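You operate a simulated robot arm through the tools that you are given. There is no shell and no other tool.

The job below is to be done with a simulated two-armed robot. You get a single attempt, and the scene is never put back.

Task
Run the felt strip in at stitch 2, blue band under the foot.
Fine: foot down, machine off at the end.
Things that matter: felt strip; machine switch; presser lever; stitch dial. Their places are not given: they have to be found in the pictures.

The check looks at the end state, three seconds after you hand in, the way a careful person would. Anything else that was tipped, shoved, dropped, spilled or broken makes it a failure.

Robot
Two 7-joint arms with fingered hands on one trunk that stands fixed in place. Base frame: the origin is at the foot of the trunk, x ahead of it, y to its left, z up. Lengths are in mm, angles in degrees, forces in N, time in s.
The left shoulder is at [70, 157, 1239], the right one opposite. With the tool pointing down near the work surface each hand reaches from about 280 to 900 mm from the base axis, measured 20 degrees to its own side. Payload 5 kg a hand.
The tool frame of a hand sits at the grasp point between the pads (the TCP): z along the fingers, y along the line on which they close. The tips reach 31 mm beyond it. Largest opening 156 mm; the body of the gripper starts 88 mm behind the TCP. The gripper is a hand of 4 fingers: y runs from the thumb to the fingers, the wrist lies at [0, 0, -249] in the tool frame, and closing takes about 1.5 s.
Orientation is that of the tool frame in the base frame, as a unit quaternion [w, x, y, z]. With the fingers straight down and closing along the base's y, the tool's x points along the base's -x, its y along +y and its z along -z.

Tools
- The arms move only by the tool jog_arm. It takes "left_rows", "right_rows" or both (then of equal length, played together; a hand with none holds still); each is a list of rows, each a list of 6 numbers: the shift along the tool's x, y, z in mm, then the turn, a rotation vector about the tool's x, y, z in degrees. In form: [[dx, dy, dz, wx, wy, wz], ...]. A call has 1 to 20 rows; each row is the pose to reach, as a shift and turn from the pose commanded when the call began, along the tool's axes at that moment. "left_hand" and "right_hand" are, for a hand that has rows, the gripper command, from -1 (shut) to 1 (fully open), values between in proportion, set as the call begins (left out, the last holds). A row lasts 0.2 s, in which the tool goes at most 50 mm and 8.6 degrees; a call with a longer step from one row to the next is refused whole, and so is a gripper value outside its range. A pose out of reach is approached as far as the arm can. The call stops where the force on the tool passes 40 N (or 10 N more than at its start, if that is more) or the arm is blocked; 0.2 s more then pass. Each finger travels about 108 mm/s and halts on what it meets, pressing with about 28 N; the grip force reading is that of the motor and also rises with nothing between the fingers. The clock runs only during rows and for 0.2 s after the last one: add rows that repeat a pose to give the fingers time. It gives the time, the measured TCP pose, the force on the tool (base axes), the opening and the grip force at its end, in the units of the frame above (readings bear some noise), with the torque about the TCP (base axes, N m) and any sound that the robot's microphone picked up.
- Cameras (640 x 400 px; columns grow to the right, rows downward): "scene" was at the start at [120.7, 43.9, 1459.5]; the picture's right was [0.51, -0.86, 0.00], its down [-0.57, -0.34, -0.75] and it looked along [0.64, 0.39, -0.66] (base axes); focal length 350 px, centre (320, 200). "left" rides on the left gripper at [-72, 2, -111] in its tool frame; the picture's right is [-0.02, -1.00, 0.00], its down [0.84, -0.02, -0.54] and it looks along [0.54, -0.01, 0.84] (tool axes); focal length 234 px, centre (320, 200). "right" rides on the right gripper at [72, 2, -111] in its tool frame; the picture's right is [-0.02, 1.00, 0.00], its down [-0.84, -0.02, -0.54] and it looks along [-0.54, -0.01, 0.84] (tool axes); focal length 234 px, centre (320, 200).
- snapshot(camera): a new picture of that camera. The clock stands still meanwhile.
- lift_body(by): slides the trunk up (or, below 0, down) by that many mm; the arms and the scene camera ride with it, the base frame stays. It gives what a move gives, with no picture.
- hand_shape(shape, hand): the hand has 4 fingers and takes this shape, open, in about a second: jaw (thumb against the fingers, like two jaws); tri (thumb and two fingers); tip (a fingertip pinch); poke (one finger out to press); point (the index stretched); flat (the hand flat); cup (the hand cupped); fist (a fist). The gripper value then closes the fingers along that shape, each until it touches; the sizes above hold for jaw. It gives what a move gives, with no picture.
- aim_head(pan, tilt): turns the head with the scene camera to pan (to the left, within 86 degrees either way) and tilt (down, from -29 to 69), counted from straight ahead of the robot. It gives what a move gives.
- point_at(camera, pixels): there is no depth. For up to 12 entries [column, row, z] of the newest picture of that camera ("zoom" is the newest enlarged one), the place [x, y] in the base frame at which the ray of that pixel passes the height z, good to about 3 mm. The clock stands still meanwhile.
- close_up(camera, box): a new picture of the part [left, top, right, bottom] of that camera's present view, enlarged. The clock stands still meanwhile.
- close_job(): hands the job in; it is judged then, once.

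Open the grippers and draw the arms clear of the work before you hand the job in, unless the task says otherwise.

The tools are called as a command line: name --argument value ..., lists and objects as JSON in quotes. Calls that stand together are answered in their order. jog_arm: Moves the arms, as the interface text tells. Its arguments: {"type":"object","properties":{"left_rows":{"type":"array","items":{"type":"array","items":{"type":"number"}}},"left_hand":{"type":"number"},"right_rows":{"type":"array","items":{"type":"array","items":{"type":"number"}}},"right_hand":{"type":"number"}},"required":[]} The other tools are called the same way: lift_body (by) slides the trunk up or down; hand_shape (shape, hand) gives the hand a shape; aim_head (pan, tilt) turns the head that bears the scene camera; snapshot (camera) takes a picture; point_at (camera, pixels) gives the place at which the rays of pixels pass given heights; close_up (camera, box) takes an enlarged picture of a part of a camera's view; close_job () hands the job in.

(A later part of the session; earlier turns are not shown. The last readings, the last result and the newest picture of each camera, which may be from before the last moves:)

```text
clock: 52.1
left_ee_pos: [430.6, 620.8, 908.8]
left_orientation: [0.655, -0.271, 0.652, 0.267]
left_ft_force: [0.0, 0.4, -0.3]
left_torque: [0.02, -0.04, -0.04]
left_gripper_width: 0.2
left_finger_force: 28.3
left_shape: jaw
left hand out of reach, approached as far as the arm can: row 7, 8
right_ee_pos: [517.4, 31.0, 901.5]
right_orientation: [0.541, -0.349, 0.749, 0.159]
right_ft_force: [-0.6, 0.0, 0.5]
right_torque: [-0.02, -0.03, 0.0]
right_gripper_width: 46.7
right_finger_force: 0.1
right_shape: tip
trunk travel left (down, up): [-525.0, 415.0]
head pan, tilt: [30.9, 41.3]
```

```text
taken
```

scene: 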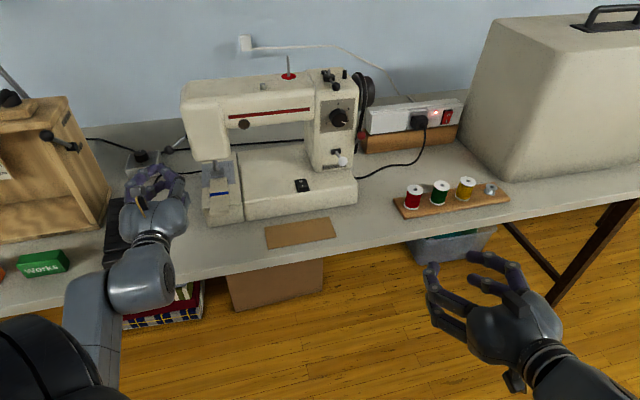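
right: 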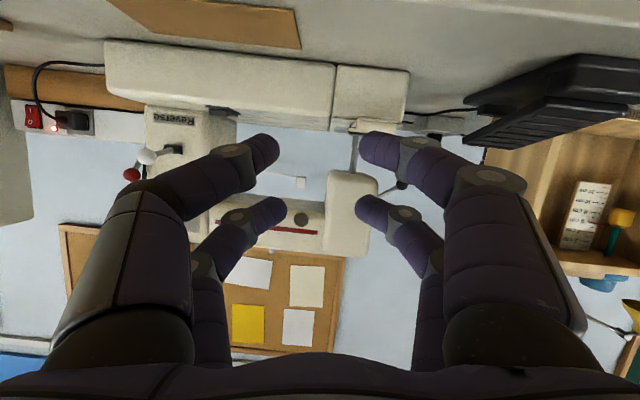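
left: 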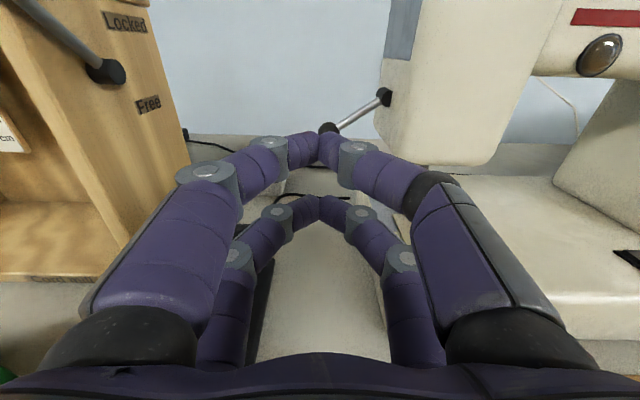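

The left hand is in a good level pose, and the left camera shows the lever ball at about (328,128), just beyond the prongs. I'll zoom to locate the ball precisely.

close_up --camera "left" --box '[290, 70, 410, 150]'

close_up --camera "left" --box '[280, 120, 480, 260]'

```text
5.00 times, centred on (350, 110) of left
```

zoom: 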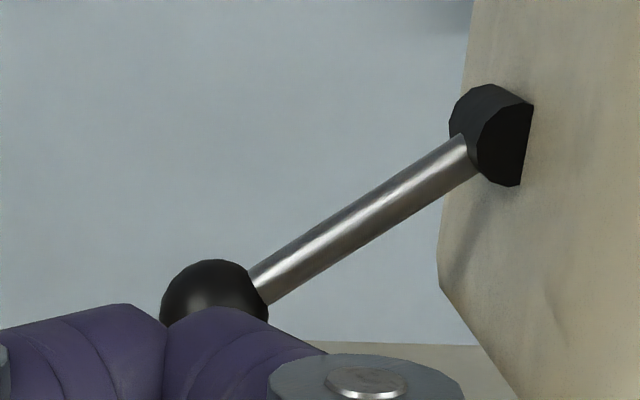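

```text
2.86 times, centred on (380, 190) of left
```

zoom: 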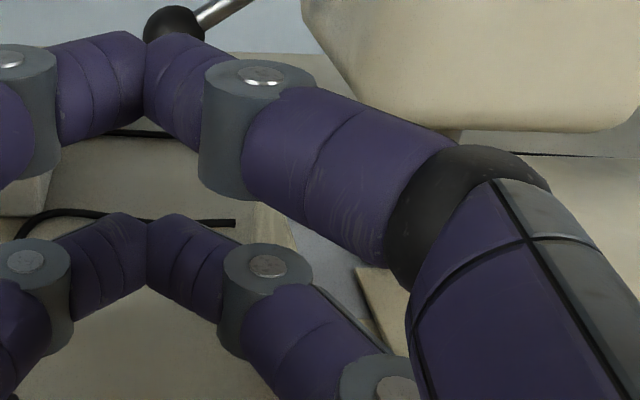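

Ball centre is at tool (−3,−8,+122); the gap between the shut prongs is centred at x≈+2.5 (about 26 mm for a 22 mm ball). I'll shift up 5 mm, right 8 mm and advance 70 mm, then re-measure before the ball enters the fork.

jog_arm --left_rows '[[-2, -3, 20, 0, 0, 0], [-5, -7.8, 40, 0, 0, 0], [-5, -7.8, 60, 0, 0, 0], [-5, -7.8, 75, 0, 0, 0], [-5, -7.8, 75, 0, 0, 0]]'

close_up --camera "left" --box '[270, 90, 390, 230]'

snapshot --camera "scene"

```text
clock: 53.3
left_ee_pos: [493.9, 656.8, 917.5]
left_orientation: [0.654, -0.271, 0.652, 0.27]
left_ft_force: [-0.5, -0.9, 0.2]
left_torque: [-0.01, 0.02, 0.02]
left_gripper_width: 0.0
left_finger_force: 27.4
left_shape: jaw
right_ee_pos: [520.6, 21.3, 898.9]
right_orientation: [0.541, -0.345, 0.749, 0.165]
right_ft_force: [0.6, 0.2, -0.1]
right_torque: [0.0, 0.0, 0.03]
right_gripper_width: 46.7
right_finger_force: 0.1
right_shape: tip
trunk travel left (down, up): [-525.0, 415.0]
head pan, tilt: [30.9, 41.3]
```

```text
2.86 times, centred on (330, 160) of left
```

zoom: 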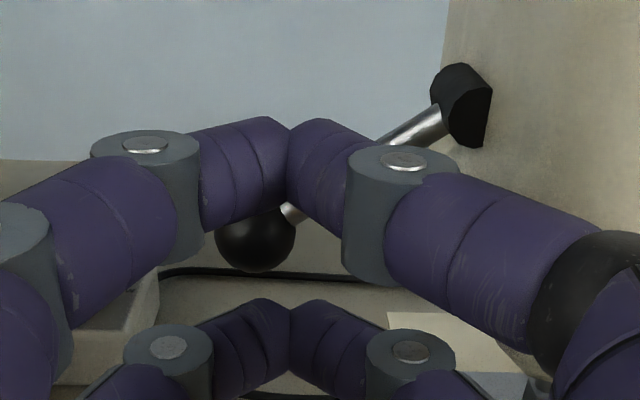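

```text
taken
```

scene: 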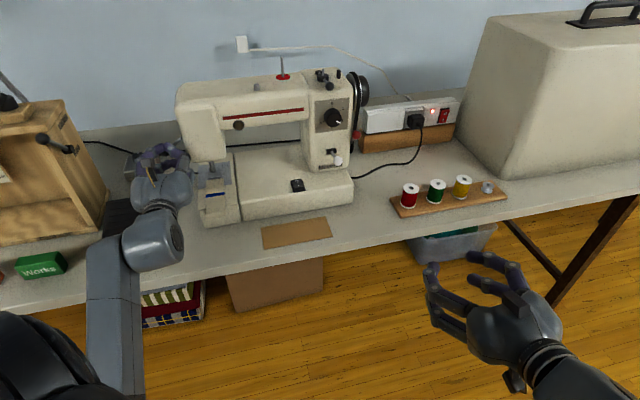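

Ball now measures at tool (6,10,51). I'll shift left 15 mm and down 4 mm to centre the fork on it, keep the right-side knuckles away from the head, and then advance 29 mm in small steps.

jog_arm --left_rows '[[2, 8, 0, 0, 0, 0], [3.8, 15.4, 0, 0, 0, 0], [3.8, 15.4, 0, 0, 0, 0]]'

close_up --camera "left" --box '[270, 90, 390, 230]'

```text
clock: 54.1
left_ee_pos: [482.7, 668.3, 911.7]
left_orientation: [0.654, -0.271, 0.653, 0.27]
left_ft_force: [0.0, -0.2, -0.4]
left_torque: [-0.03, -0.03, 0.0]
left_gripper_width: 0.0
left_finger_force: 28.0
left_shape: jaw
right_ee_pos: [521.6, 20.8, 898.1]
right_orientation: [0.54, -0.347, 0.749, 0.166]
right_ft_force: [-0.5, 0.1, -0.1]
right_torque: [-0.02, 0.01, -0.02]
right_gripper_width: 46.8
right_finger_force: 0.1
right_shape: tip
trunk travel left (down, up): [-525.0, 415.0]
head pan, tilt: [30.9, 41.3]
```

```text
2.86 times, centred on (330, 160) of left
```

zoom: 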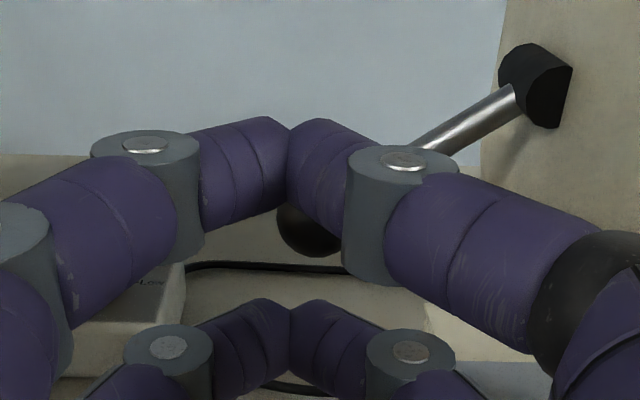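

Ball is now at tool (1.7,−5.5), within the −11…+14 gap. I'll advance 28 mm slowly.

jog_arm --left_rows '[[0, 0, 5, 0, 0, 0], [0, 0, 10, 0, 0, 0], [0, 0, 14, 0, 0, 0], [0, 0, 18, 0, 0, 0], [0, 0, 22, 0, 0, 0], [0, 0, 25, 0, 0, 0], [0, 0, 28, 0, 0, 0], [0, 0, 28, 0, 0, 0]]'

close_up --camera "left" --box '[260, 80, 440, 240]'

close_up --camera "scene" --box '[110, 80, 270, 240]'

```text
clock: 55.9
left_ee_pos: [503.3, 688.6, 911.7]
left_orientation: [0.654, -0.272, 0.652, 0.271]
left_ft_force: [0.1, 0.4, 0.0]
left_torque: [0.0, 0.03, 0.01]
left_gripper_width: 0.1
left_finger_force: 27.7
left_shape: jaw
right_ee_pos: [521.5, 21.3, 898.8]
right_orientation: [0.541, -0.345, 0.749, 0.165]
right_ft_force: [-0.6, -0.3, 0.3]
right_torque: [-0.02, -0.01, 0.0]
right_gripper_width: 46.6
right_finger_force: 0.0
right_shape: tip
trunk travel left (down, up): [-525.0, 415.0]
head pan, tilt: [30.9, 41.3]
```

```text
2.50 times, centred on (350, 160) of left
```

zoom: 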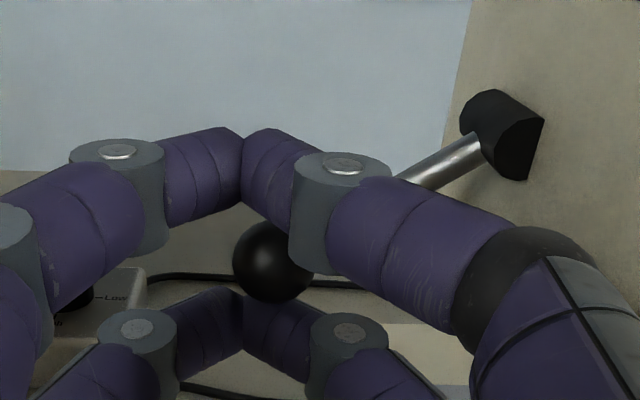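

```text
2.50 times, centred on (190, 160) of scene
```

zoom: 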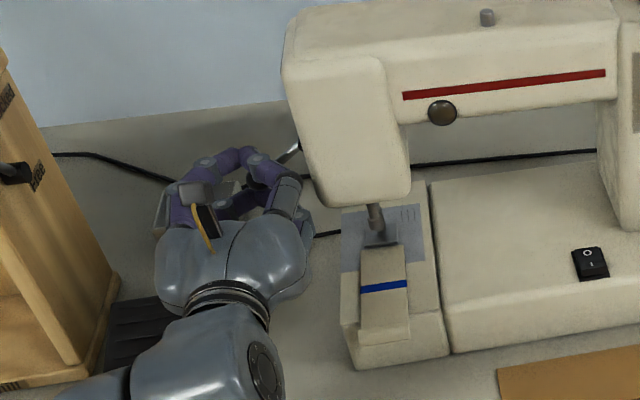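

The ball sits in the fork with no contact force. I'll take a reference close-up of the foot, then lift the lever by 20 mm as a test.

close_up --camera "scene" --box '[192, 160, 232, 190]'

jog_arm --left_rows '[[-5, 0, 0, 0, 0, 0], [-10, 0.5, 0, 0, 0, 0], [-15, 1, 0, 0, 0, 0], [-20, 1.5, 0, 0, 0, 0], [-20, 1.5, 0, 0, 0, 0]]'

close_up --camera "scene" --box '[192, 160, 232, 190]'

close_up --camera "left" --box '[260, 80, 440, 240]'

```text
13.33 times, centred on (212, 175) of scene
```

zoom: 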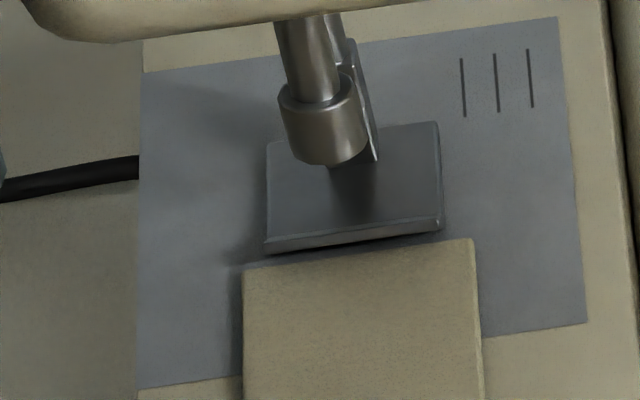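

```text
clock: 57.1
left_ee_pos: [501.7, 690.0, 932.1]
left_orientation: [0.654, -0.272, 0.652, 0.27]
left_ft_force: [0.3, 0.1, 0.0]
left_torque: [0.02, 0.0, 0.04]
left_gripper_width: 0.0
left_finger_force: 28.0
left_shape: jaw
right_ee_pos: [520.8, 22.7, 898.7]
right_orientation: [0.54, -0.347, 0.749, 0.166]
right_ft_force: [0.4, 0.5, -0.6]
right_torque: [0.0, 0.01, -0.03]
right_gripper_width: 46.9
right_finger_force: 0.0
right_shape: tip
trunk travel left (down, up): [-525.0, 415.0]
head pan, tilt: [30.9, 41.3]
```

```text
13.33 times, centred on (212, 175) of scene
```

zoom: 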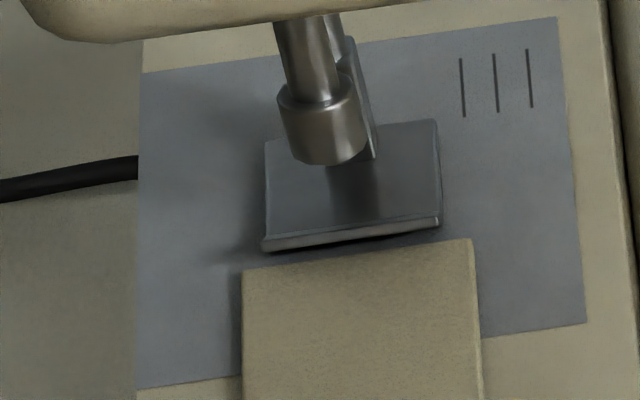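

```text
2.50 times, centred on (350, 160) of left
```

zoom: 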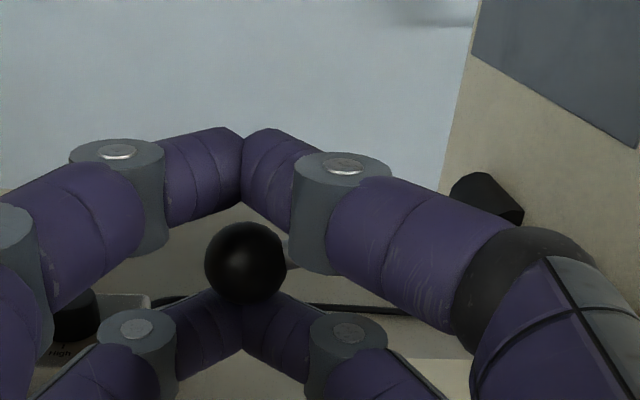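

The lever moves up freely and the foot rises slightly with it — so the foot was down at the start, and raising the lever lifts it. I'll continue raising the lever 40 mm more.

jog_arm --left_rows '[[-6, 0, 0, 0, 0, 0], [-12, 0, 0, 0, 0, 0], [-18, 0, 0, 0, 0, 0], [-24, 0, 0, 0, 0, 0], [-30, -1, 0, 0, 0, 0], [-36, -2, 0, 0, 0, 0], [-40, -3, 0, 0, 0, 0], [-40, -3, 0, 0, 0, 0]]'

close_up --camera "scene" --box '[192, 160, 232, 190]'

close_up --camera "left" --box '[260, 80, 440, 240]'

```text
clock: 58.9
left_ee_pos: [503.3, 688.1, 972.2]
left_orientation: [0.654, -0.271, 0.653, 0.27]
left_ft_force: [-0.3, 0.2, 0.3]
left_torque: [0.05, 0.01, -0.02]
left_gripper_width: 0.0
left_finger_force: 28.0
left_shape: jaw
right_ee_pos: [521.0, 21.9, 898.9]
right_orientation: [0.54, -0.345, 0.749, 0.165]
right_ft_force: [1.0, 0.7, -0.1]
right_torque: [-0.01, 0.01, 0.01]
right_gripper_width: 46.9
right_finger_force: 0.0
right_shape: tip
trunk travel left (down, up): [-525.0, 415.0]
head pan, tilt: [30.9, 41.3]
```

```text
13.33 times, centred on (212, 175) of scene
```

zoom: 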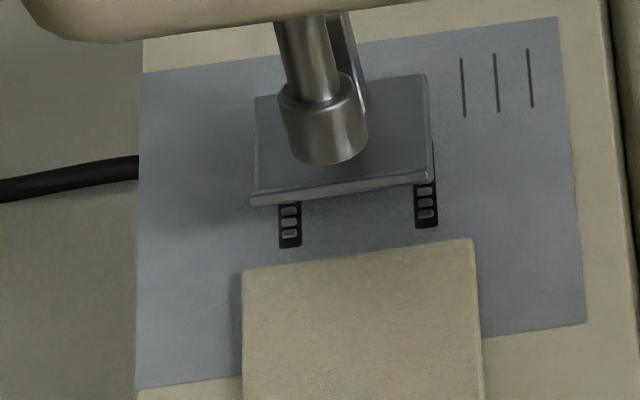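

```text
2.50 times, centred on (350, 160) of left
```

zoom: 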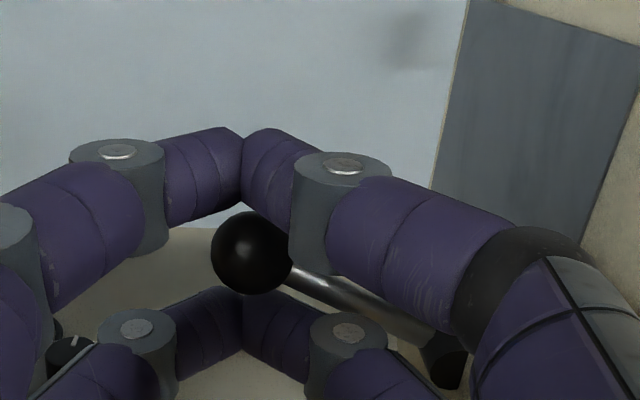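

The foot is now clearly raised, revealing the feed dogs (zoom (290,225) and (425,205)). I'll push up a little more to find the stop.

jog_arm --left_rows '[[-4, -1, 0, 0, 0, 0], [-8, -2, 0, 0, 0, 0], [-11, -3, 0, 0, 0, 0], [-11, -3, 0, 0, 0, 0]]'

close_up --camera "left" --box '[260, 80, 440, 240]'

close_up --camera "scene" --box '[192, 160, 232, 190]'

```text
clock: 59.9
left_ee_pos: [505.7, 688.9, 976.6]
left_orientation: [0.65, -0.274, 0.656, 0.268]
left_ft_force: [-16.4, -11.8, -28.8]
left_torque: [-0.26, 1.0, -0.26]
left_gripper_width: 0.1
left_finger_force: 28.0
left_shape: jaw
right_ee_pos: [521.4, 23.5, 898.8]
right_orientation: [0.539, -0.347, 0.75, 0.164]
right_ft_force: [-0.5, 0.1, 0.1]
right_torque: [0.0, 0.01, -0.03]
right_gripper_width: 47.0
right_finger_force: 0.0
right_shape: tip
trunk travel left (down, up): [-525.0, 415.0]
head pan, tilt: [30.9, 41.3]
```

```text
2.50 times, centred on (350, 160) of left
```

zoom: 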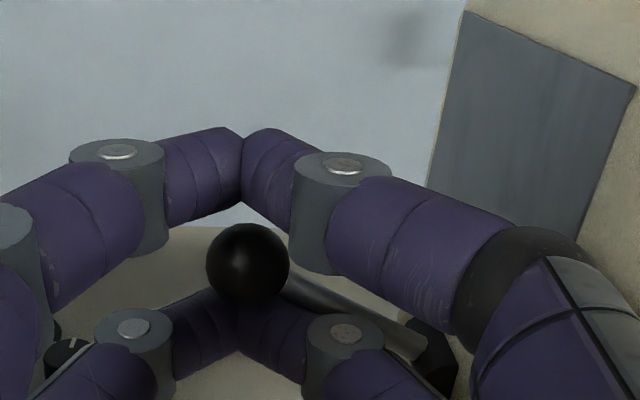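

```text
13.33 times, centred on (212, 175) of scene
```

zoom: 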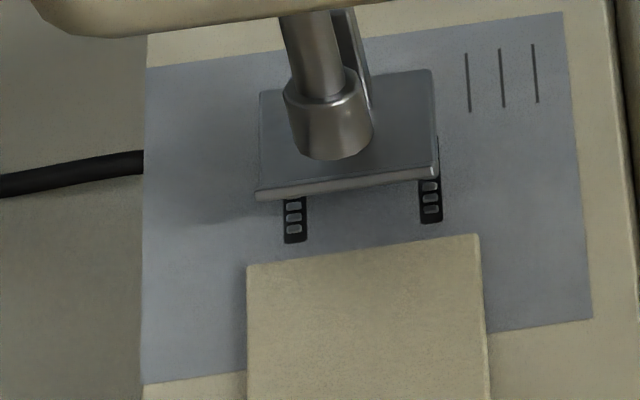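

That's the upper stop (29 N). I'll ease off 9 mm and withdraw the fork slowly to see whether the lever stays up by itself.

jog_arm --left_rows '[[5, 1, 0, 0, 0, 0], [9, 3, 0, 0, 0, 0], [9, 3, 0, 0, 0, 0]]'

jog_arm --left_rows '[[0, 0, -6, 0, 0, 0], [0, 0, -12, 0, 0, 0], [0, 0, -20, 0, 0, 0], [0, 0, -30, 0, 0, 0], [0, 0, -45, 0, 0, 0], [0, 0, -60, 0, 0, 0], [0, 0, -60, 0, 0, 0]]'

snapshot --camera "left"

close_up --camera "scene" --box '[130, 110, 250, 230]'

```text
clock: 60.7
left_ee_pos: [504.4, 688.7, 976.5]
left_orientation: [0.656, -0.271, 0.651, 0.27]
left_ft_force: [-3.7, -4.3, -7.8]
left_torque: [-0.08, 0.26, -0.07]
left_gripper_width: 0.0
left_finger_force: 28.0
left_shape: jaw
right_ee_pos: [520.6, 22.2, 899.1]
right_orientation: [0.54, -0.346, 0.749, 0.165]
right_ft_force: [-0.2, 1.7, 0.4]
right_torque: [0.01, 0.0, 0.02]
right_gripper_width: 46.6
right_finger_force: 0.1
right_shape: tip
trunk travel left (down, up): [-525.0, 415.0]
head pan, tilt: [30.9, 41.3]
```

```text
clock: 62.3
left_ee_pos: [460.4, 647.1, 972.1]
left_orientation: [0.654, -0.272, 0.652, 0.27]
left_ft_force: [-0.8, 0.1, 0.6]
left_torque: [0.01, -0.01, -0.03]
left_gripper_width: 0.0
left_finger_force: 28.1
left_shape: jaw
right_ee_pos: [521.6, 21.5, 898.6]
right_orientation: [0.541, -0.346, 0.749, 0.164]
right_ft_force: [0.4, 0.5, -0.7]
right_torque: [0.02, 0.02, 0.01]
right_gripper_width: 46.9
right_finger_force: 0.0
right_shape: tip
trunk travel left (down, up): [-525.0, 415.0]
head pan, tilt: [30.9, 41.3]
```

```text
taken
```

left: 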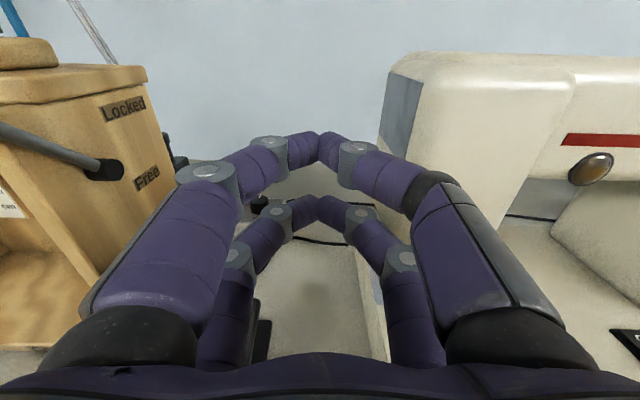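

```text
3.33 times, centred on (190, 170) of scene
```

zoom: 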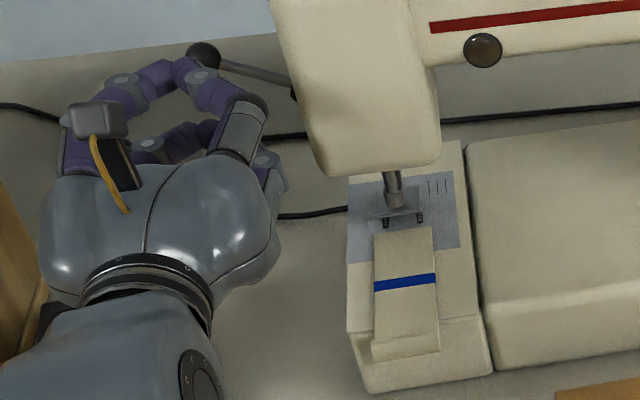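

The lever stays up on its own (ball at zoom (203,57)) and the foot stays raised. Now I'll measure the strip's near lip for pushing it in.

close_up --camera "scene" --box '[190, 185, 238, 225]'

point_at --camera "scene" --pixels '[[214, 200, 829], [214, 200, 829], [214, 200, 829], [300, 190, 835]]'

```text
10.00 times, centred on (214, 205) of scene
```

zoom: 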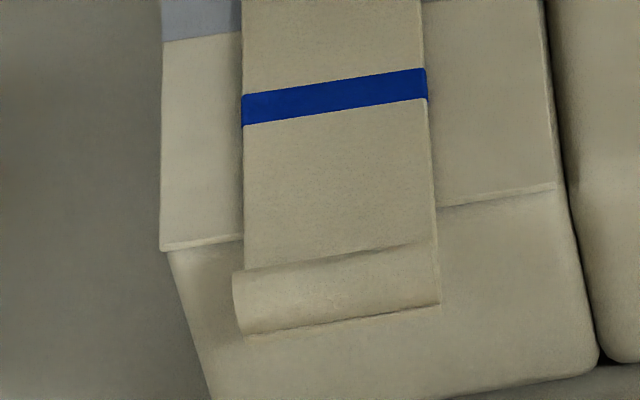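

```text
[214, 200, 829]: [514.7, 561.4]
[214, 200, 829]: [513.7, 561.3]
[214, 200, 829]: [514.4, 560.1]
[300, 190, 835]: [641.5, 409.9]
```

The lip's near face is at e_b≈701–711 (z 830–842), overhanging the bed edge (e_b≈740), centred at e_r≈−31. I'll retreat the left hand to a staging spot in front and test a 90° roll so both prongs sit side by side for an even push.

jog_arm --left_rows '[[0, 0, -40, 0, 0, 0], [4, -19, -80, 0, 0, 0], [8, -38, -120, 0, 0, 0], [12, -57, -161, 0, 0, 0], [12, -75, -161, 0, 0, 0]]'

jog_arm --left_rows '[[0, 0, 0, 0, 0, -8.2], [0, 0, 0, 0, 0, -16.4], [0, 0, 0, 0, 0, -24.6], [0, 0, 0, 0, 0, -32.8], [0, 0, 0, 0, 0, -41], [0, 0, 0, 0, 0, -49.2], [0, 0, 0, 0, 0, -57.4], [0, 0, 0, 0, 0, -65.6], [0, 0, 0, 0, 0, -73.8], [0, 0, 0, 0, 0, -82], [0, 0, 0, 0, 0, -90], [0, 0, 0, 0, 0, -90]]'

snapshot --camera "left"

snapshot --camera "scene"

```text
clock: 63.1
left_ee_pos: [450.5, 562.5, 1031.7]
left_orientation: [0.702, -0.191, 0.621, 0.292]
left_ft_force: [-0.5, -0.8, 2.3]
left_torque: [-0.14, 0.19, 0.02]
left_gripper_width: 0.1
left_finger_force: 28.5
left_shape: jaw
left hand out of reach, approached as far as the arm can: row 3
right_ee_pos: [523.9, 23.4, 898.1]
right_orientation: [0.539, -0.346, 0.75, 0.165]
right_ft_force: [-1.2, -0.9, 0.5]
right_torque: [-0.04, 0.02, -0.01]
right_gripper_width: 46.8
right_finger_force: 0.0
right_shape: tip
trunk travel left (down, up): [-525.0, 415.0]
head pan, tilt: [30.9, 41.3]
stopped in row 3 (left hand): the arm was blocked; the commanded pose is now the measured one
```

```text
clock: 64.3
left_ee_pos: [459.2, 555.0, 1067.2]
left_orientation: [0.78, -0.336, 0.526, 0.041]
left_ft_force: [0.1, 0.9, 0.0]
left_torque: [0.0, 0.0, 0.0]
left_gripper_width: 0.0
left_finger_force: 28.0
left_shape: jaw
right_ee_pos: [520.8, 21.9, 899.9]
right_orientation: [0.541, -0.346, 0.749, 0.164]
right_ft_force: [0.4, 0.5, 0.2]
right_torque: [-0.01, 0.01, -0.01]
right_gripper_width: 46.8
right_finger_force: 0.1
right_shape: tip
trunk travel left (down, up): [-525.0, 415.0]
head pan, tilt: [30.9, 41.3]
stopped in row 6 (left hand): the arm was blocked; the commanded pose is now the measured one
```

```text
taken
```

left: 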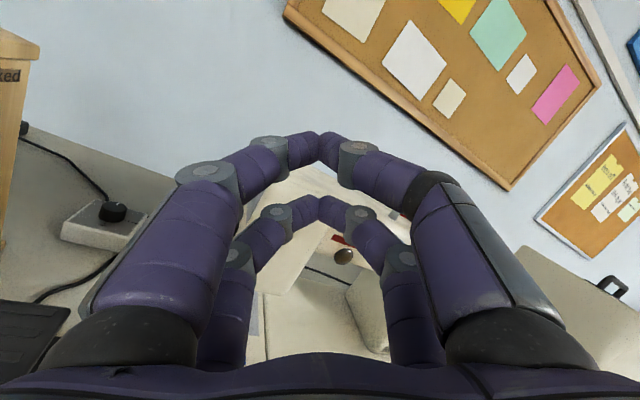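

```text
taken
```

scene: 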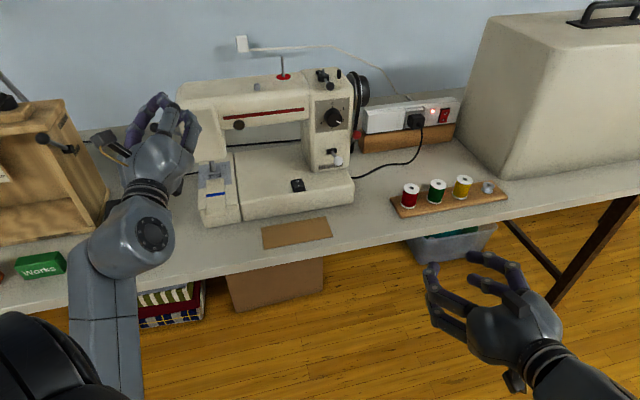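

The left arm is over-folded there (blocked by its own limits). I'll raise the trunk by 250 mm to give it room, then check the lever is still up.

lift_body --by 250

snapshot --camera "scene"

```text
clock: 66.9
left_ee_pos: [459.4, 554.0, 1316.2]
left_orientation: [0.78, -0.335, 0.527, 0.04]
left_ft_force: [0.5, 0.2, 0.5]
left_torque: [0.01, 0.0, -0.02]
left_gripper_width: 0.0
left_finger_force: 27.7
left_shape: jaw
right_ee_pos: [520.6, 22.5, 1149.6]
right_orientation: [0.54, -0.346, 0.749, 0.165]
right_ft_force: [0.2, -0.4, 0.0]
right_torque: [-0.03, 0.01, 0.02]
right_gripper_width: 46.8
right_finger_force: 0.0
right_shape: tip
trunk travel left (down, up): [-775.0, 165.0]
head pan, tilt: [30.9, 41.3]
```

```text
taken
```

scene: 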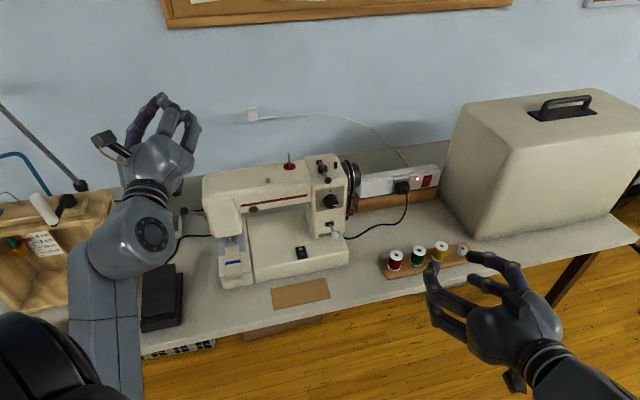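

Now I'll rotate the left hand to point forward-down (50°) with the prongs side by side, and move it to a staging point in front of the free arm.

jog_arm --left_rows '[[17.3, 6.1, -9.8, 1.72, 4.31, 6.4], [34.6, 12.2, -19.6, 3.44, 8.62, 12.8], [51.9, 18.2, -29.4, 5.16, 12.93, 19.2], [69.2, 24.3, -39.2, 6.88, 17.24, 25.6], [86.5, 30.4, -48.9, 8.6, 21.55, 32], [103.8, 36.5, -58.7, 10.32, 25.9, 38.4], [121.1, 42.6, -68.5, 12.0, 30.2, 44.8], [138.4, 48.6, -78.3, 13.75, 34.5, 51.2], [155.7, 54.7, -88.1, 15.5, 38.8, 57.6], [173, 60.8, -97.9, 17.2, 43.1, 64], [190.3, 66.9, -107.7, 18.9, 47.4, 70.4], [207.6, 73, -117.5, 20.6, 51.75, 76.8], [224.9, 79, -127.2, 22.3, 56.1, 83.2], [242.2, 85.1, -137, 24.1, 60.4, 89.6], [259.5, 91.2, -146.8, 25.8, 64.7, 96], [276.8, 97.3, -156.6, 27.5, 69, 102.4], [276.8, 97.3, -156.6, 27.5, 69, 102.4]]'

snapshot --camera "scene"

snapshot --camera "left"

```text
clock: 70.5
left_ee_pos: [415.5, 459.7, 999.4]
left_orientation: [0.129, 0.361, 0.868, 0.317]
left_ft_force: [-1.5, -0.3, -0.5]
left_torque: [0.0, 0.02, 0.03]
left_gripper_width: 0.2
left_finger_force: 28.2
left_shape: jaw
right_ee_pos: [520.4, 21.1, 1148.4]
right_orientation: [0.541, -0.345, 0.749, 0.164]
right_ft_force: [0.4, -0.7, 0.5]
right_torque: [0.02, 0.02, -0.01]
right_gripper_width: 46.7
right_finger_force: 0.1
right_shape: tip
trunk travel left (down, up): [-775.0, 165.0]
head pan, tilt: [30.9, 41.3]
```

```text
taken
```

scene: 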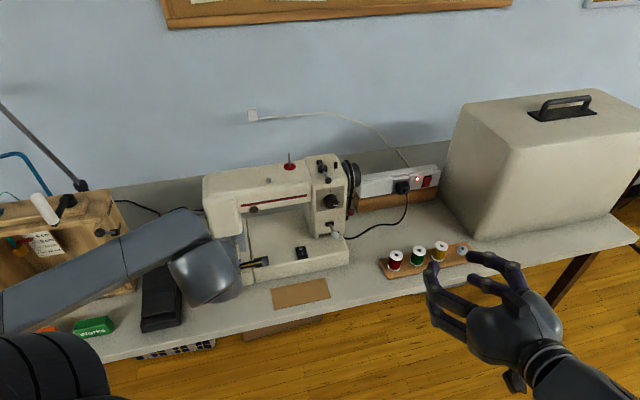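

```text
taken
```

left: 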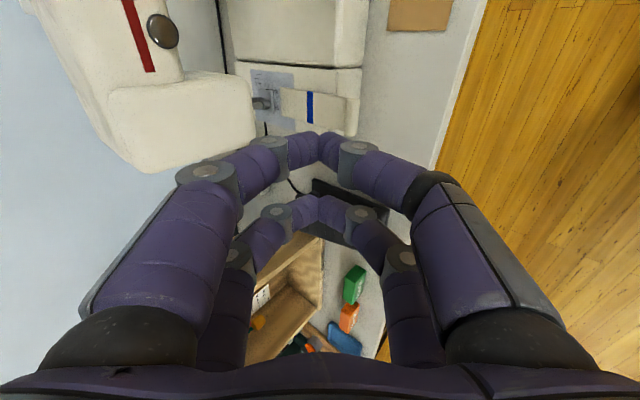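

The left hand is in position and its camera sees the strip from the right side (band at (310,105)). I'll go down and forward so the fingertips sit just in front of the lip at its height.

jog_arm --left_rows '[[-1, -15, 32, 0, 0, 0], [-2, -30, 64, 0, 0, 0], [-3, -45, 96, 0, 0, 0], [-3.3, -60.9, 128.6, 0, 0, 0], [-3.3, -60.9, 128.6, 0, 0, 0]]'

snapshot --camera "left"

close_up --camera "left" --box '[240, 80, 400, 180]'

close_up --camera "scene" --box '[190, 210, 290, 300]'

```text
clock: 71.7
left_ee_pos: [446.2, 478.9, 871.7]
left_orientation: [0.134, 0.362, 0.867, 0.315]
left_ft_force: [8.7, 0.6, 6.4]
left_torque: [-0.39, 0.91, 0.38]
left_gripper_width: 0.0
left_finger_force: 28.3
left_shape: jaw
left hand out of reach, approached as far as the arm can: row 4, 5
right_ee_pos: [518.6, 22.9, 1150.1]
right_orientation: [0.541, -0.346, 0.749, 0.163]
right_ft_force: [-0.6, -0.5, 0.9]
right_torque: [-0.03, -0.02, -0.06]
right_gripper_width: 46.7
right_finger_force: 0.1
right_shape: tip
trunk travel left (down, up): [-775.0, 165.0]
head pan, tilt: [30.9, 41.3]
```

```text
taken
```

left: 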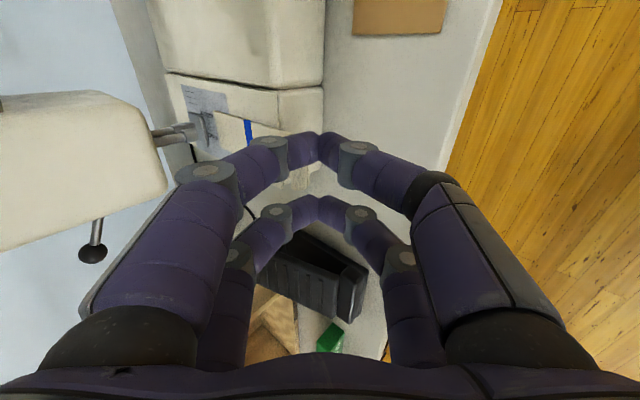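

```text
4.00 times, centred on (320, 130) of left
```

zoom: 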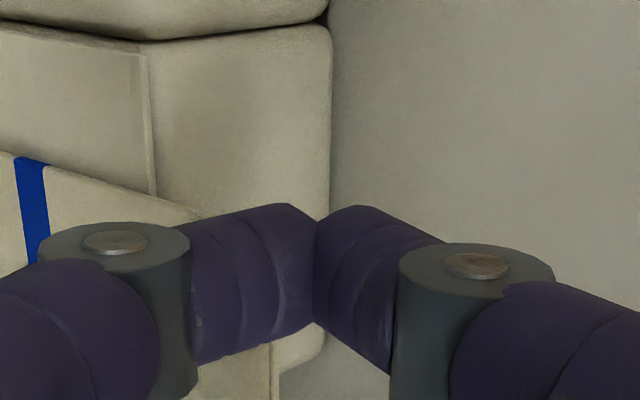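

```text
4.44 times, centred on (240, 255) of scene
```

zoom: 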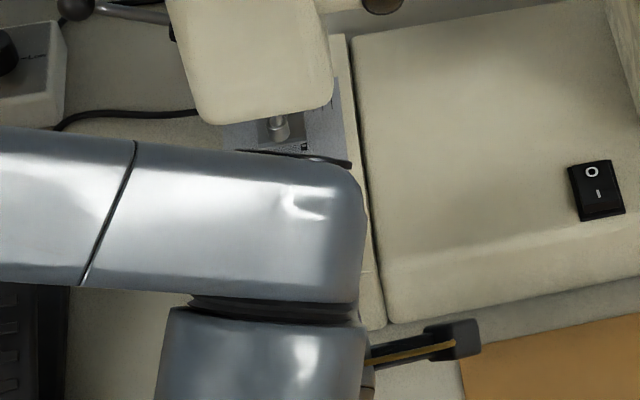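

There's an unexpected 11 N reading and a reach flag. I'll hold still for a moment and re-read before moving further.

jog_arm --left_rows '[[0, 0, 0, 0, 0, 0], [0, 0, 0, 0, 0, 0]]'

close_up --camera "left" --box '[100, 40, 400, 240]'

```text
clock: 72.3
left_ee_pos: [446.2, 477.0, 868.9]
left_orientation: [0.132, 0.362, 0.868, 0.313]
left_ft_force: [-0.5, -0.2, -0.1]
left_torque: [0.03, 0.02, 0.03]
left_gripper_width: 0.0
left_finger_force: 27.7
left_shape: jaw
right_ee_pos: [521.4, 22.7, 1149.6]
right_orientation: [0.54, -0.346, 0.749, 0.165]
right_ft_force: [-0.1, -0.8, -0.2]
right_torque: [0.0, -0.04, -0.02]
right_gripper_width: 46.7
right_finger_force: 0.0
right_shape: tip
trunk travel left (down, up): [-775.0, 165.0]
head pan, tilt: [30.9, 41.3]
```

```text
2.00 times, centred on (250, 140) of left
```

zoom: 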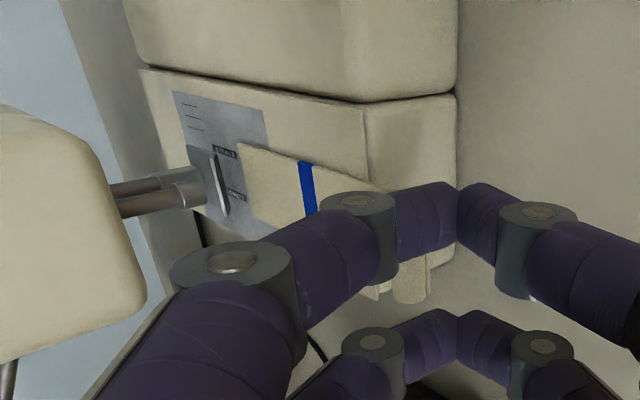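

The reading was transient (now zero), but the arm is at its limit: TCP sits 6 mm too far right and 7 mm too high. I'll raise the trunk 120 mm to unfold the arm, then descend again.

lift_body --by 120

jog_arm --left_rows '[[2, -25, 30, 0, 0, 0], [4, -50, 60, 0, 0, 0], [6, -75, 90, 0, 0, 0], [6, -82, 98, 0, 0, 0], [6, -82, 98, 0, 0, 0]]'

close_up --camera "left" --box '[100, 40, 400, 240]'

```text
clock: 73.8
left_ee_pos: [445.8, 476.4, 989.0]
left_orientation: [0.131, 0.363, 0.868, 0.312]
left_ft_force: [0.2, 0.0, -0.5]
left_torque: [0.02, 0.01, 0.03]
left_gripper_width: 0.0
left_finger_force: 28.0
left_shape: jaw
right_ee_pos: [521.3, 21.8, 1268.8]
right_orientation: [0.541, -0.345, 0.749, 0.165]
right_ft_force: [-0.1, 0.5, 0.4]
right_torque: [0.01, -0.02, -0.02]
right_gripper_width: 46.7
right_finger_force: 0.2
right_shape: tip
trunk travel left (down, up): [-895.0, 45.0]
head pan, tilt: [30.9, 41.3]
```

```text
clock: 75.2
left_ee_pos: [305.4, 425.0, 803.8]
left_orientation: [0.05, 0.376, 0.893, 0.243]
left_ft_force: [-0.7, 0.3, -0.6]
left_torque: [-0.01, -0.01, 0.01]
left_gripper_width: 0.2
left_finger_force: 28.2
left_shape: jaw
left hand out of reach, approached as far as the arm can: row 1, 2, 3, 4, 5
right_ee_pos: [521.1, 22.9, 1269.1]
right_orientation: [0.541, -0.345, 0.749, 0.165]
right_ft_force: [0.6, -0.6, 0.4]
right_torque: [-0.02, 0.0, 0.0]
right_gripper_width: 46.3
right_finger_force: 0.2
right_shape: tip
trunk travel left (down, up): [-895.0, 45.0]
head pan, tilt: [30.9, 41.3]
stopped in row 5 (left hand): the arm was blocked; the commanded pose is now the measured one
```

```text
2.00 times, centred on (250, 140) of left
```

zoom: 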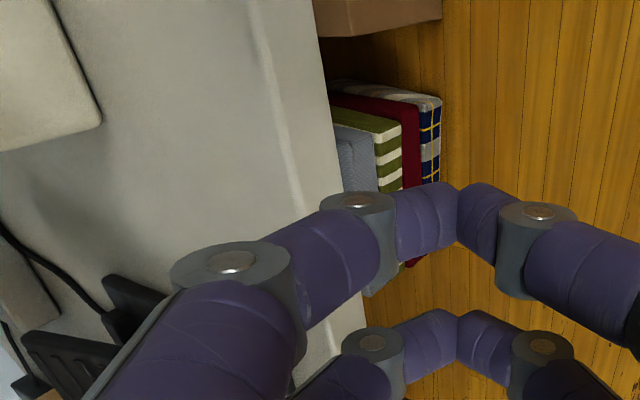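

That pushed the arm into its limit and it drooped in front of the table (no contact: force ~0). The limit is on reaching low relative to the shoulder, so the trunk should be lower. First I'll lift the hand back up and forward-clear, then lower the trunk.

jog_arm --left_rows '[[3, 16, -30, 0, 0, 0], [6, 32, -60, 0, 0, 0], [9, 47, -88, 0, 0, 0], [5, 70, -110, 0, 0, 0], [-5, 100, -125, 0, 0, 0], [-18, 130, -138, 0, 0, 0], [-31, 161, -152, 0, 0, 0], [-31, 161, -152, 0, 0, 0]]'

snapshot --camera "scene"

```text
clock: 77.0
left_ee_pos: [393.0, 439.1, 1013.3]
left_orientation: [0.05, 0.375, 0.893, 0.244]
left_ft_force: [0.9, 0.1, -0.6]
left_torque: [0.03, -0.01, 0.04]
left_gripper_width: 0.1
left_finger_force: 28.2
left_shape: jaw
right_ee_pos: [520.0, 23.3, 1269.9]
right_orientation: [0.541, -0.345, 0.749, 0.164]
right_ft_force: [0.4, 0.2, 0.2]
right_torque: [0.0, 0.0, 0.02]
right_gripper_width: 46.6
right_finger_force: 0.0
right_shape: tip
trunk travel left (down, up): [-895.0, 45.0]
head pan, tilt: [30.9, 41.3]
```

```text
taken
```

scene: 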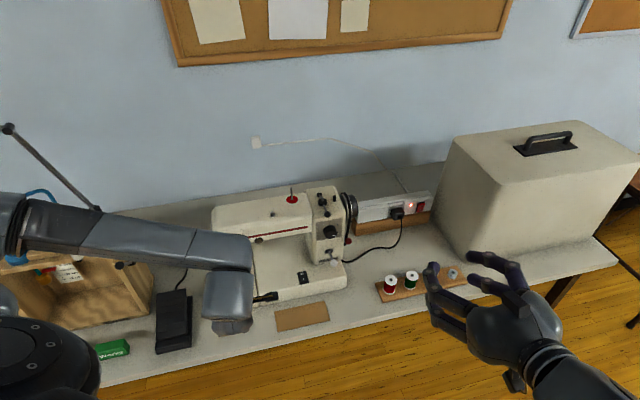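

I'll raise the left hand 200 mm first, then lower the trunk by 270 mm so the hand ends safely above the table.

jog_arm --left_rows '[[4, 19, -35, 0, 0, 0], [7.5, 38, -70, 0, 0, 0], [11, 57, -105, 0, 0, 0], [15, 75, -140, 0, 0, 0], [18.7, 94.3, -175.5, 0, 0, 0], [18.7, 94.3, -175.5, 0, 0, 0]]'

lift_body --by -270

snapshot --camera "scene"

```text
clock: 78.4
left_ee_pos: [390.3, 437.6, 1211.2]
left_orientation: [0.049, 0.375, 0.893, 0.245]
left_ft_force: [-0.1, 0.5, -0.4]
left_torque: [0.0, 0.01, 0.0]
left_gripper_width: 0.2
left_finger_force: 28.2
left_shape: jaw
right_ee_pos: [521.7, 21.9, 1269.6]
right_orientation: [0.541, -0.345, 0.749, 0.165]
right_ft_force: [0.0, 0.6, 0.3]
right_torque: [0.03, 0.02, -0.03]
right_gripper_width: 47.0
right_finger_force: 0.0
right_shape: tip
trunk travel left (down, up): [-895.0, 45.0]
head pan, tilt: [30.9, 41.3]
```

```text
clock: 81.2
left_ee_pos: [389.6, 437.7, 940.7]
left_orientation: [0.05, 0.376, 0.892, 0.245]
left_ft_force: [-0.1, 0.2, 0.9]
left_torque: [-0.03, -0.01, -0.03]
left_gripper_width: 0.2
left_finger_force: 27.7
left_shape: jaw
right_ee_pos: [519.9, 20.4, 999.0]
right_orientation: [0.541, -0.345, 0.749, 0.165]
right_ft_force: [-0.3, 0.4, 0.2]
right_torque: [-0.05, 0.01, 0.01]
right_gripper_width: 46.7
right_finger_force: 0.2
right_shape: tip
trunk travel left (down, up): [-625.0, 315.0]
head pan, tilt: [30.9, 41.3]
```

```text
taken
```

scene: 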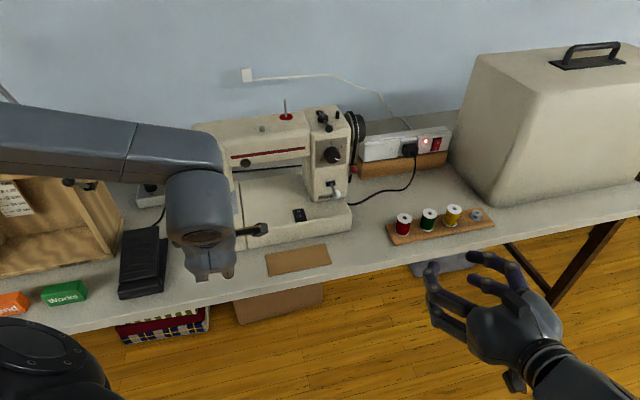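

The left arm is at a better height relation now. I'll fix its orientation and approach an intermediate point (430,470,915) in front of the lip.

jog_arm --left_rows '[[-3, 11, 15, -4, -1.6, -0.8], [-6, 22, 31, -8, -3.3, -1.6], [-8.7, 33.3, 46.4, -11.6, -4.9, -2.4], [-8.7, 33.3, 46.4, -11.6, -4.9, -2.4]]'

snapshot --camera "left"

```text
clock: 82.2
left_ee_pos: [429.8, 471.4, 915.8]
left_orientation: [0.131, 0.361, 0.868, 0.316]
left_ft_force: [-0.5, -1.2, -0.3]
left_torque: [0.02, 0.01, 0.0]
left_gripper_width: 0.0
left_finger_force: 27.9
left_shape: jaw
right_ee_pos: [521.6, 20.7, 998.6]
right_orientation: [0.54, -0.346, 0.75, 0.164]
right_ft_force: [0.1, -1.0, -0.6]
right_torque: [-0.02, 0.01, 0.02]
right_gripper_width: 46.9
right_finger_force: 0.3
right_shape: tip
trunk travel left (down, up): [-625.0, 315.0]
head pan, tilt: [30.9, 41.3]
```

```text
taken
```

left: 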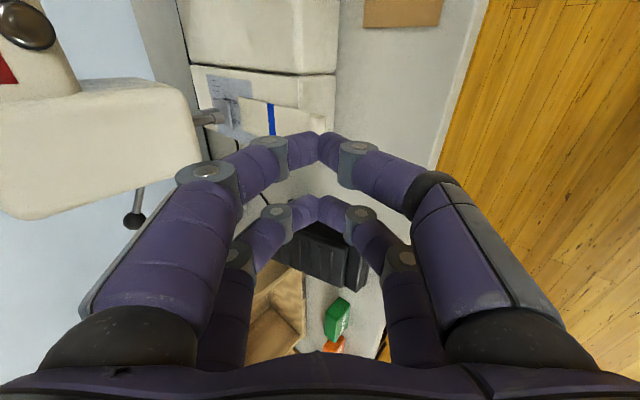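

Good, no limits hit. Now I'll descend to lip height just in front of it (TCP e_b≈650, z≈862).

jog_arm --left_rows '[[-0.5, -8, 16, 0, 0, 0], [-1, -16, 33, 0, 0, 0], [-1.4, -24.9, 49.4, 0, 0, 0], [-1.4, -24.9, 49.4, 0, 0, 0]]'

snapshot --camera "left"

close_up --camera "left" --box '[160, 60, 360, 220]'

```text
clock: 83.2
left_ee_pos: [438.1, 480.8, 861.3]
left_orientation: [0.131, 0.36, 0.868, 0.316]
left_ft_force: [0.8, 0.4, -0.5]
left_torque: [-0.01, 0.01, 0.0]
left_gripper_width: 0.0
left_finger_force: 27.6
left_shape: jaw
right_ee_pos: [522.0, 20.7, 998.8]
right_orientation: [0.54, -0.345, 0.749, 0.165]
right_ft_force: [-0.4, -0.5, 0.0]
right_torque: [-0.01, -0.04, 0.0]
right_gripper_width: 46.7
right_finger_force: 0.0
right_shape: tip
trunk travel left (down, up): [-625.0, 315.0]
head pan, tilt: [30.9, 41.3]
```

```text
taken
```

left: 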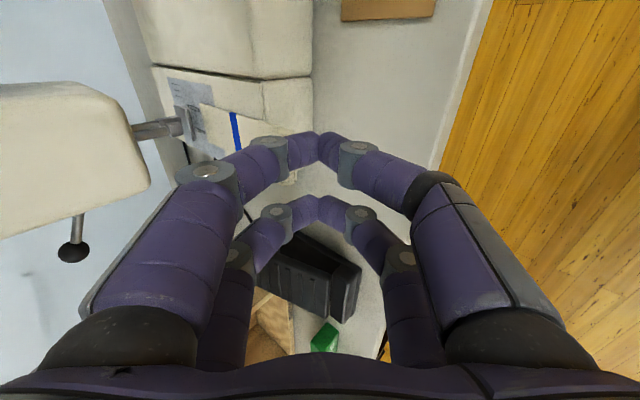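

```text
2.50 times, centred on (260, 140) of left
```

zoom: 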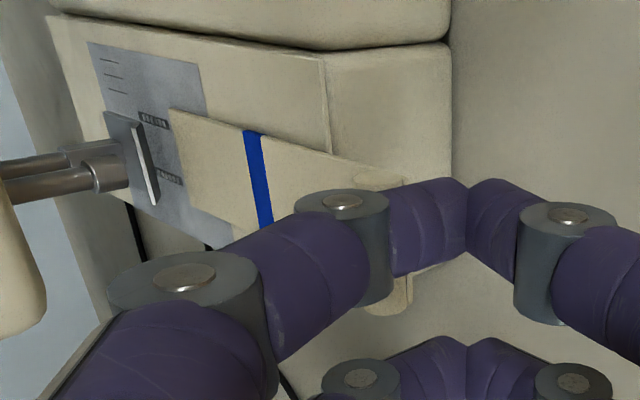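

The prongs are about 20 mm short of the lip (lip at zoom (400,290), prongs beyond). I'll advance 20 mm horizontally and look.

jog_arm --left_rows '[[0, 5.7, 4.8, 0, 0, 0], [0, 11.5, 9.6, 0, 0, 0], [0, 15.3, 12.9, 0, 0, 0], [0, 15.3, 12.9, 0, 0, 0]]'

close_up --camera "left" --box '[160, 60, 360, 220]'

```text
clock: 84.2
left_ee_pos: [453.0, 494.6, 860.9]
left_orientation: [0.131, 0.359, 0.868, 0.316]
left_ft_force: [-0.1, 0.2, 0.5]
left_torque: [-0.01, -0.02, -0.01]
left_gripper_width: 0.2
left_finger_force: 27.9
left_shape: jaw
right_ee_pos: [521.2, 21.9, 999.2]
right_orientation: [0.541, -0.345, 0.749, 0.164]
right_ft_force: [0.1, 0.5, 1.0]
right_torque: [0.01, 0.0, 0.01]
right_gripper_width: 46.4
right_finger_force: 0.0
right_shape: tip
trunk travel left (down, up): [-625.0, 315.0]
head pan, tilt: [30.9, 41.3]
```

```text
2.50 times, centred on (260, 140) of left
```

zoom: 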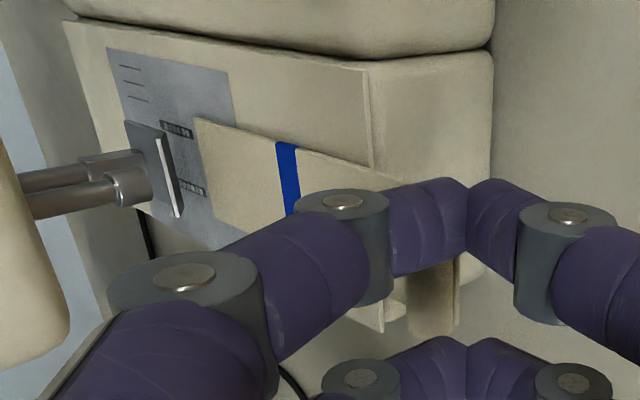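

Still no contact; I'll advance another 12 mm in small steps and watch for the strip starting to move.

jog_arm --left_rows '[[0, 3.06, 2.57, 0, 0, 0], [0, 6.1, 5.1, 0, 0, 0], [0, 9.2, 7.7, 0, 0, 0], [0, 9.2, 7.7, 0, 0, 0]]'

close_up --camera "left" --box '[160, 60, 360, 220]'

```text
clock: 85.2
left_ee_pos: [462.6, 501.3, 861.7]
left_orientation: [0.131, 0.359, 0.868, 0.317]
left_ft_force: [0.4, -0.2, -0.3]
left_torque: [0.04, 0.01, 0.0]
left_gripper_width: 0.0
left_finger_force: 27.7
left_shape: jaw
right_ee_pos: [521.2, 22.1, 998.8]
right_orientation: [0.541, -0.345, 0.749, 0.166]
right_ft_force: [-0.3, -0.3, 0.1]
right_torque: [0.0, -0.02, 0.01]
right_gripper_width: 46.7
right_finger_force: 0.2
right_shape: tip
trunk travel left (down, up): [-625.0, 315.0]
head pan, tilt: [30.9, 41.3]
```

```text
2.50 times, centred on (260, 140) of left
```

zoom: 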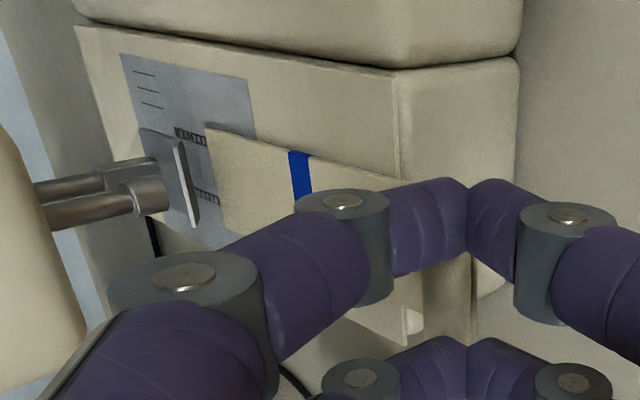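

No push yet (strip corner still at the dogs' edge, zero force). Advance another 10 mm.

jog_arm --left_rows '[[0, 3.06, 2.57, 0, 0, 0], [0, 6.1, 5.1, 0, 0, 0], [0, 7.7, 6.4, 0, 0, 0], [0, 7.7, 6.4, 0, 0, 0]]'

close_up --camera "left" --box '[160, 60, 360, 220]'

snapshot --camera "scene"

```text
clock: 86.2
left_ee_pos: [469.1, 508.1, 861.8]
left_orientation: [0.131, 0.36, 0.868, 0.315]
left_ft_force: [0.5, -0.4, 0.8]
left_torque: [-0.01, -0.04, -0.02]
left_gripper_width: 0.1
left_finger_force: 27.5
left_shape: jaw
right_ee_pos: [521.8, 21.9, 998.4]
right_orientation: [0.541, -0.345, 0.749, 0.165]
right_ft_force: [-0.6, -0.5, -0.4]
right_torque: [-0.02, 0.01, 0.01]
right_gripper_width: 46.6
right_finger_force: 0.1
right_shape: tip
trunk travel left (down, up): [-625.0, 315.0]
head pan, tilt: [30.9, 41.3]
```

```text
2.50 times, centred on (260, 140) of left
```

zoom: 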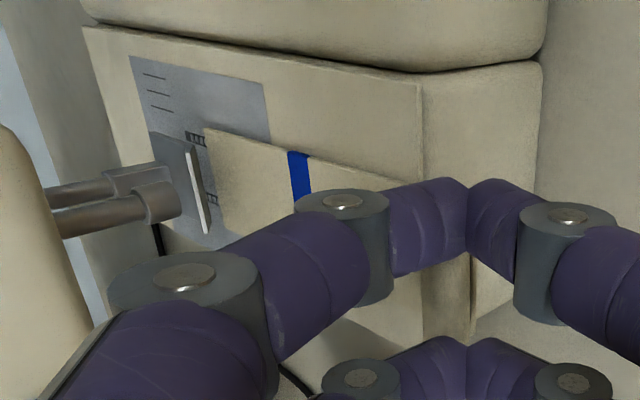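

```text
taken
```

scene: 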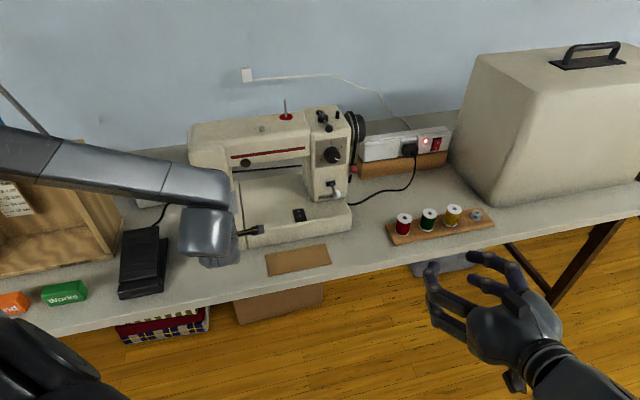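

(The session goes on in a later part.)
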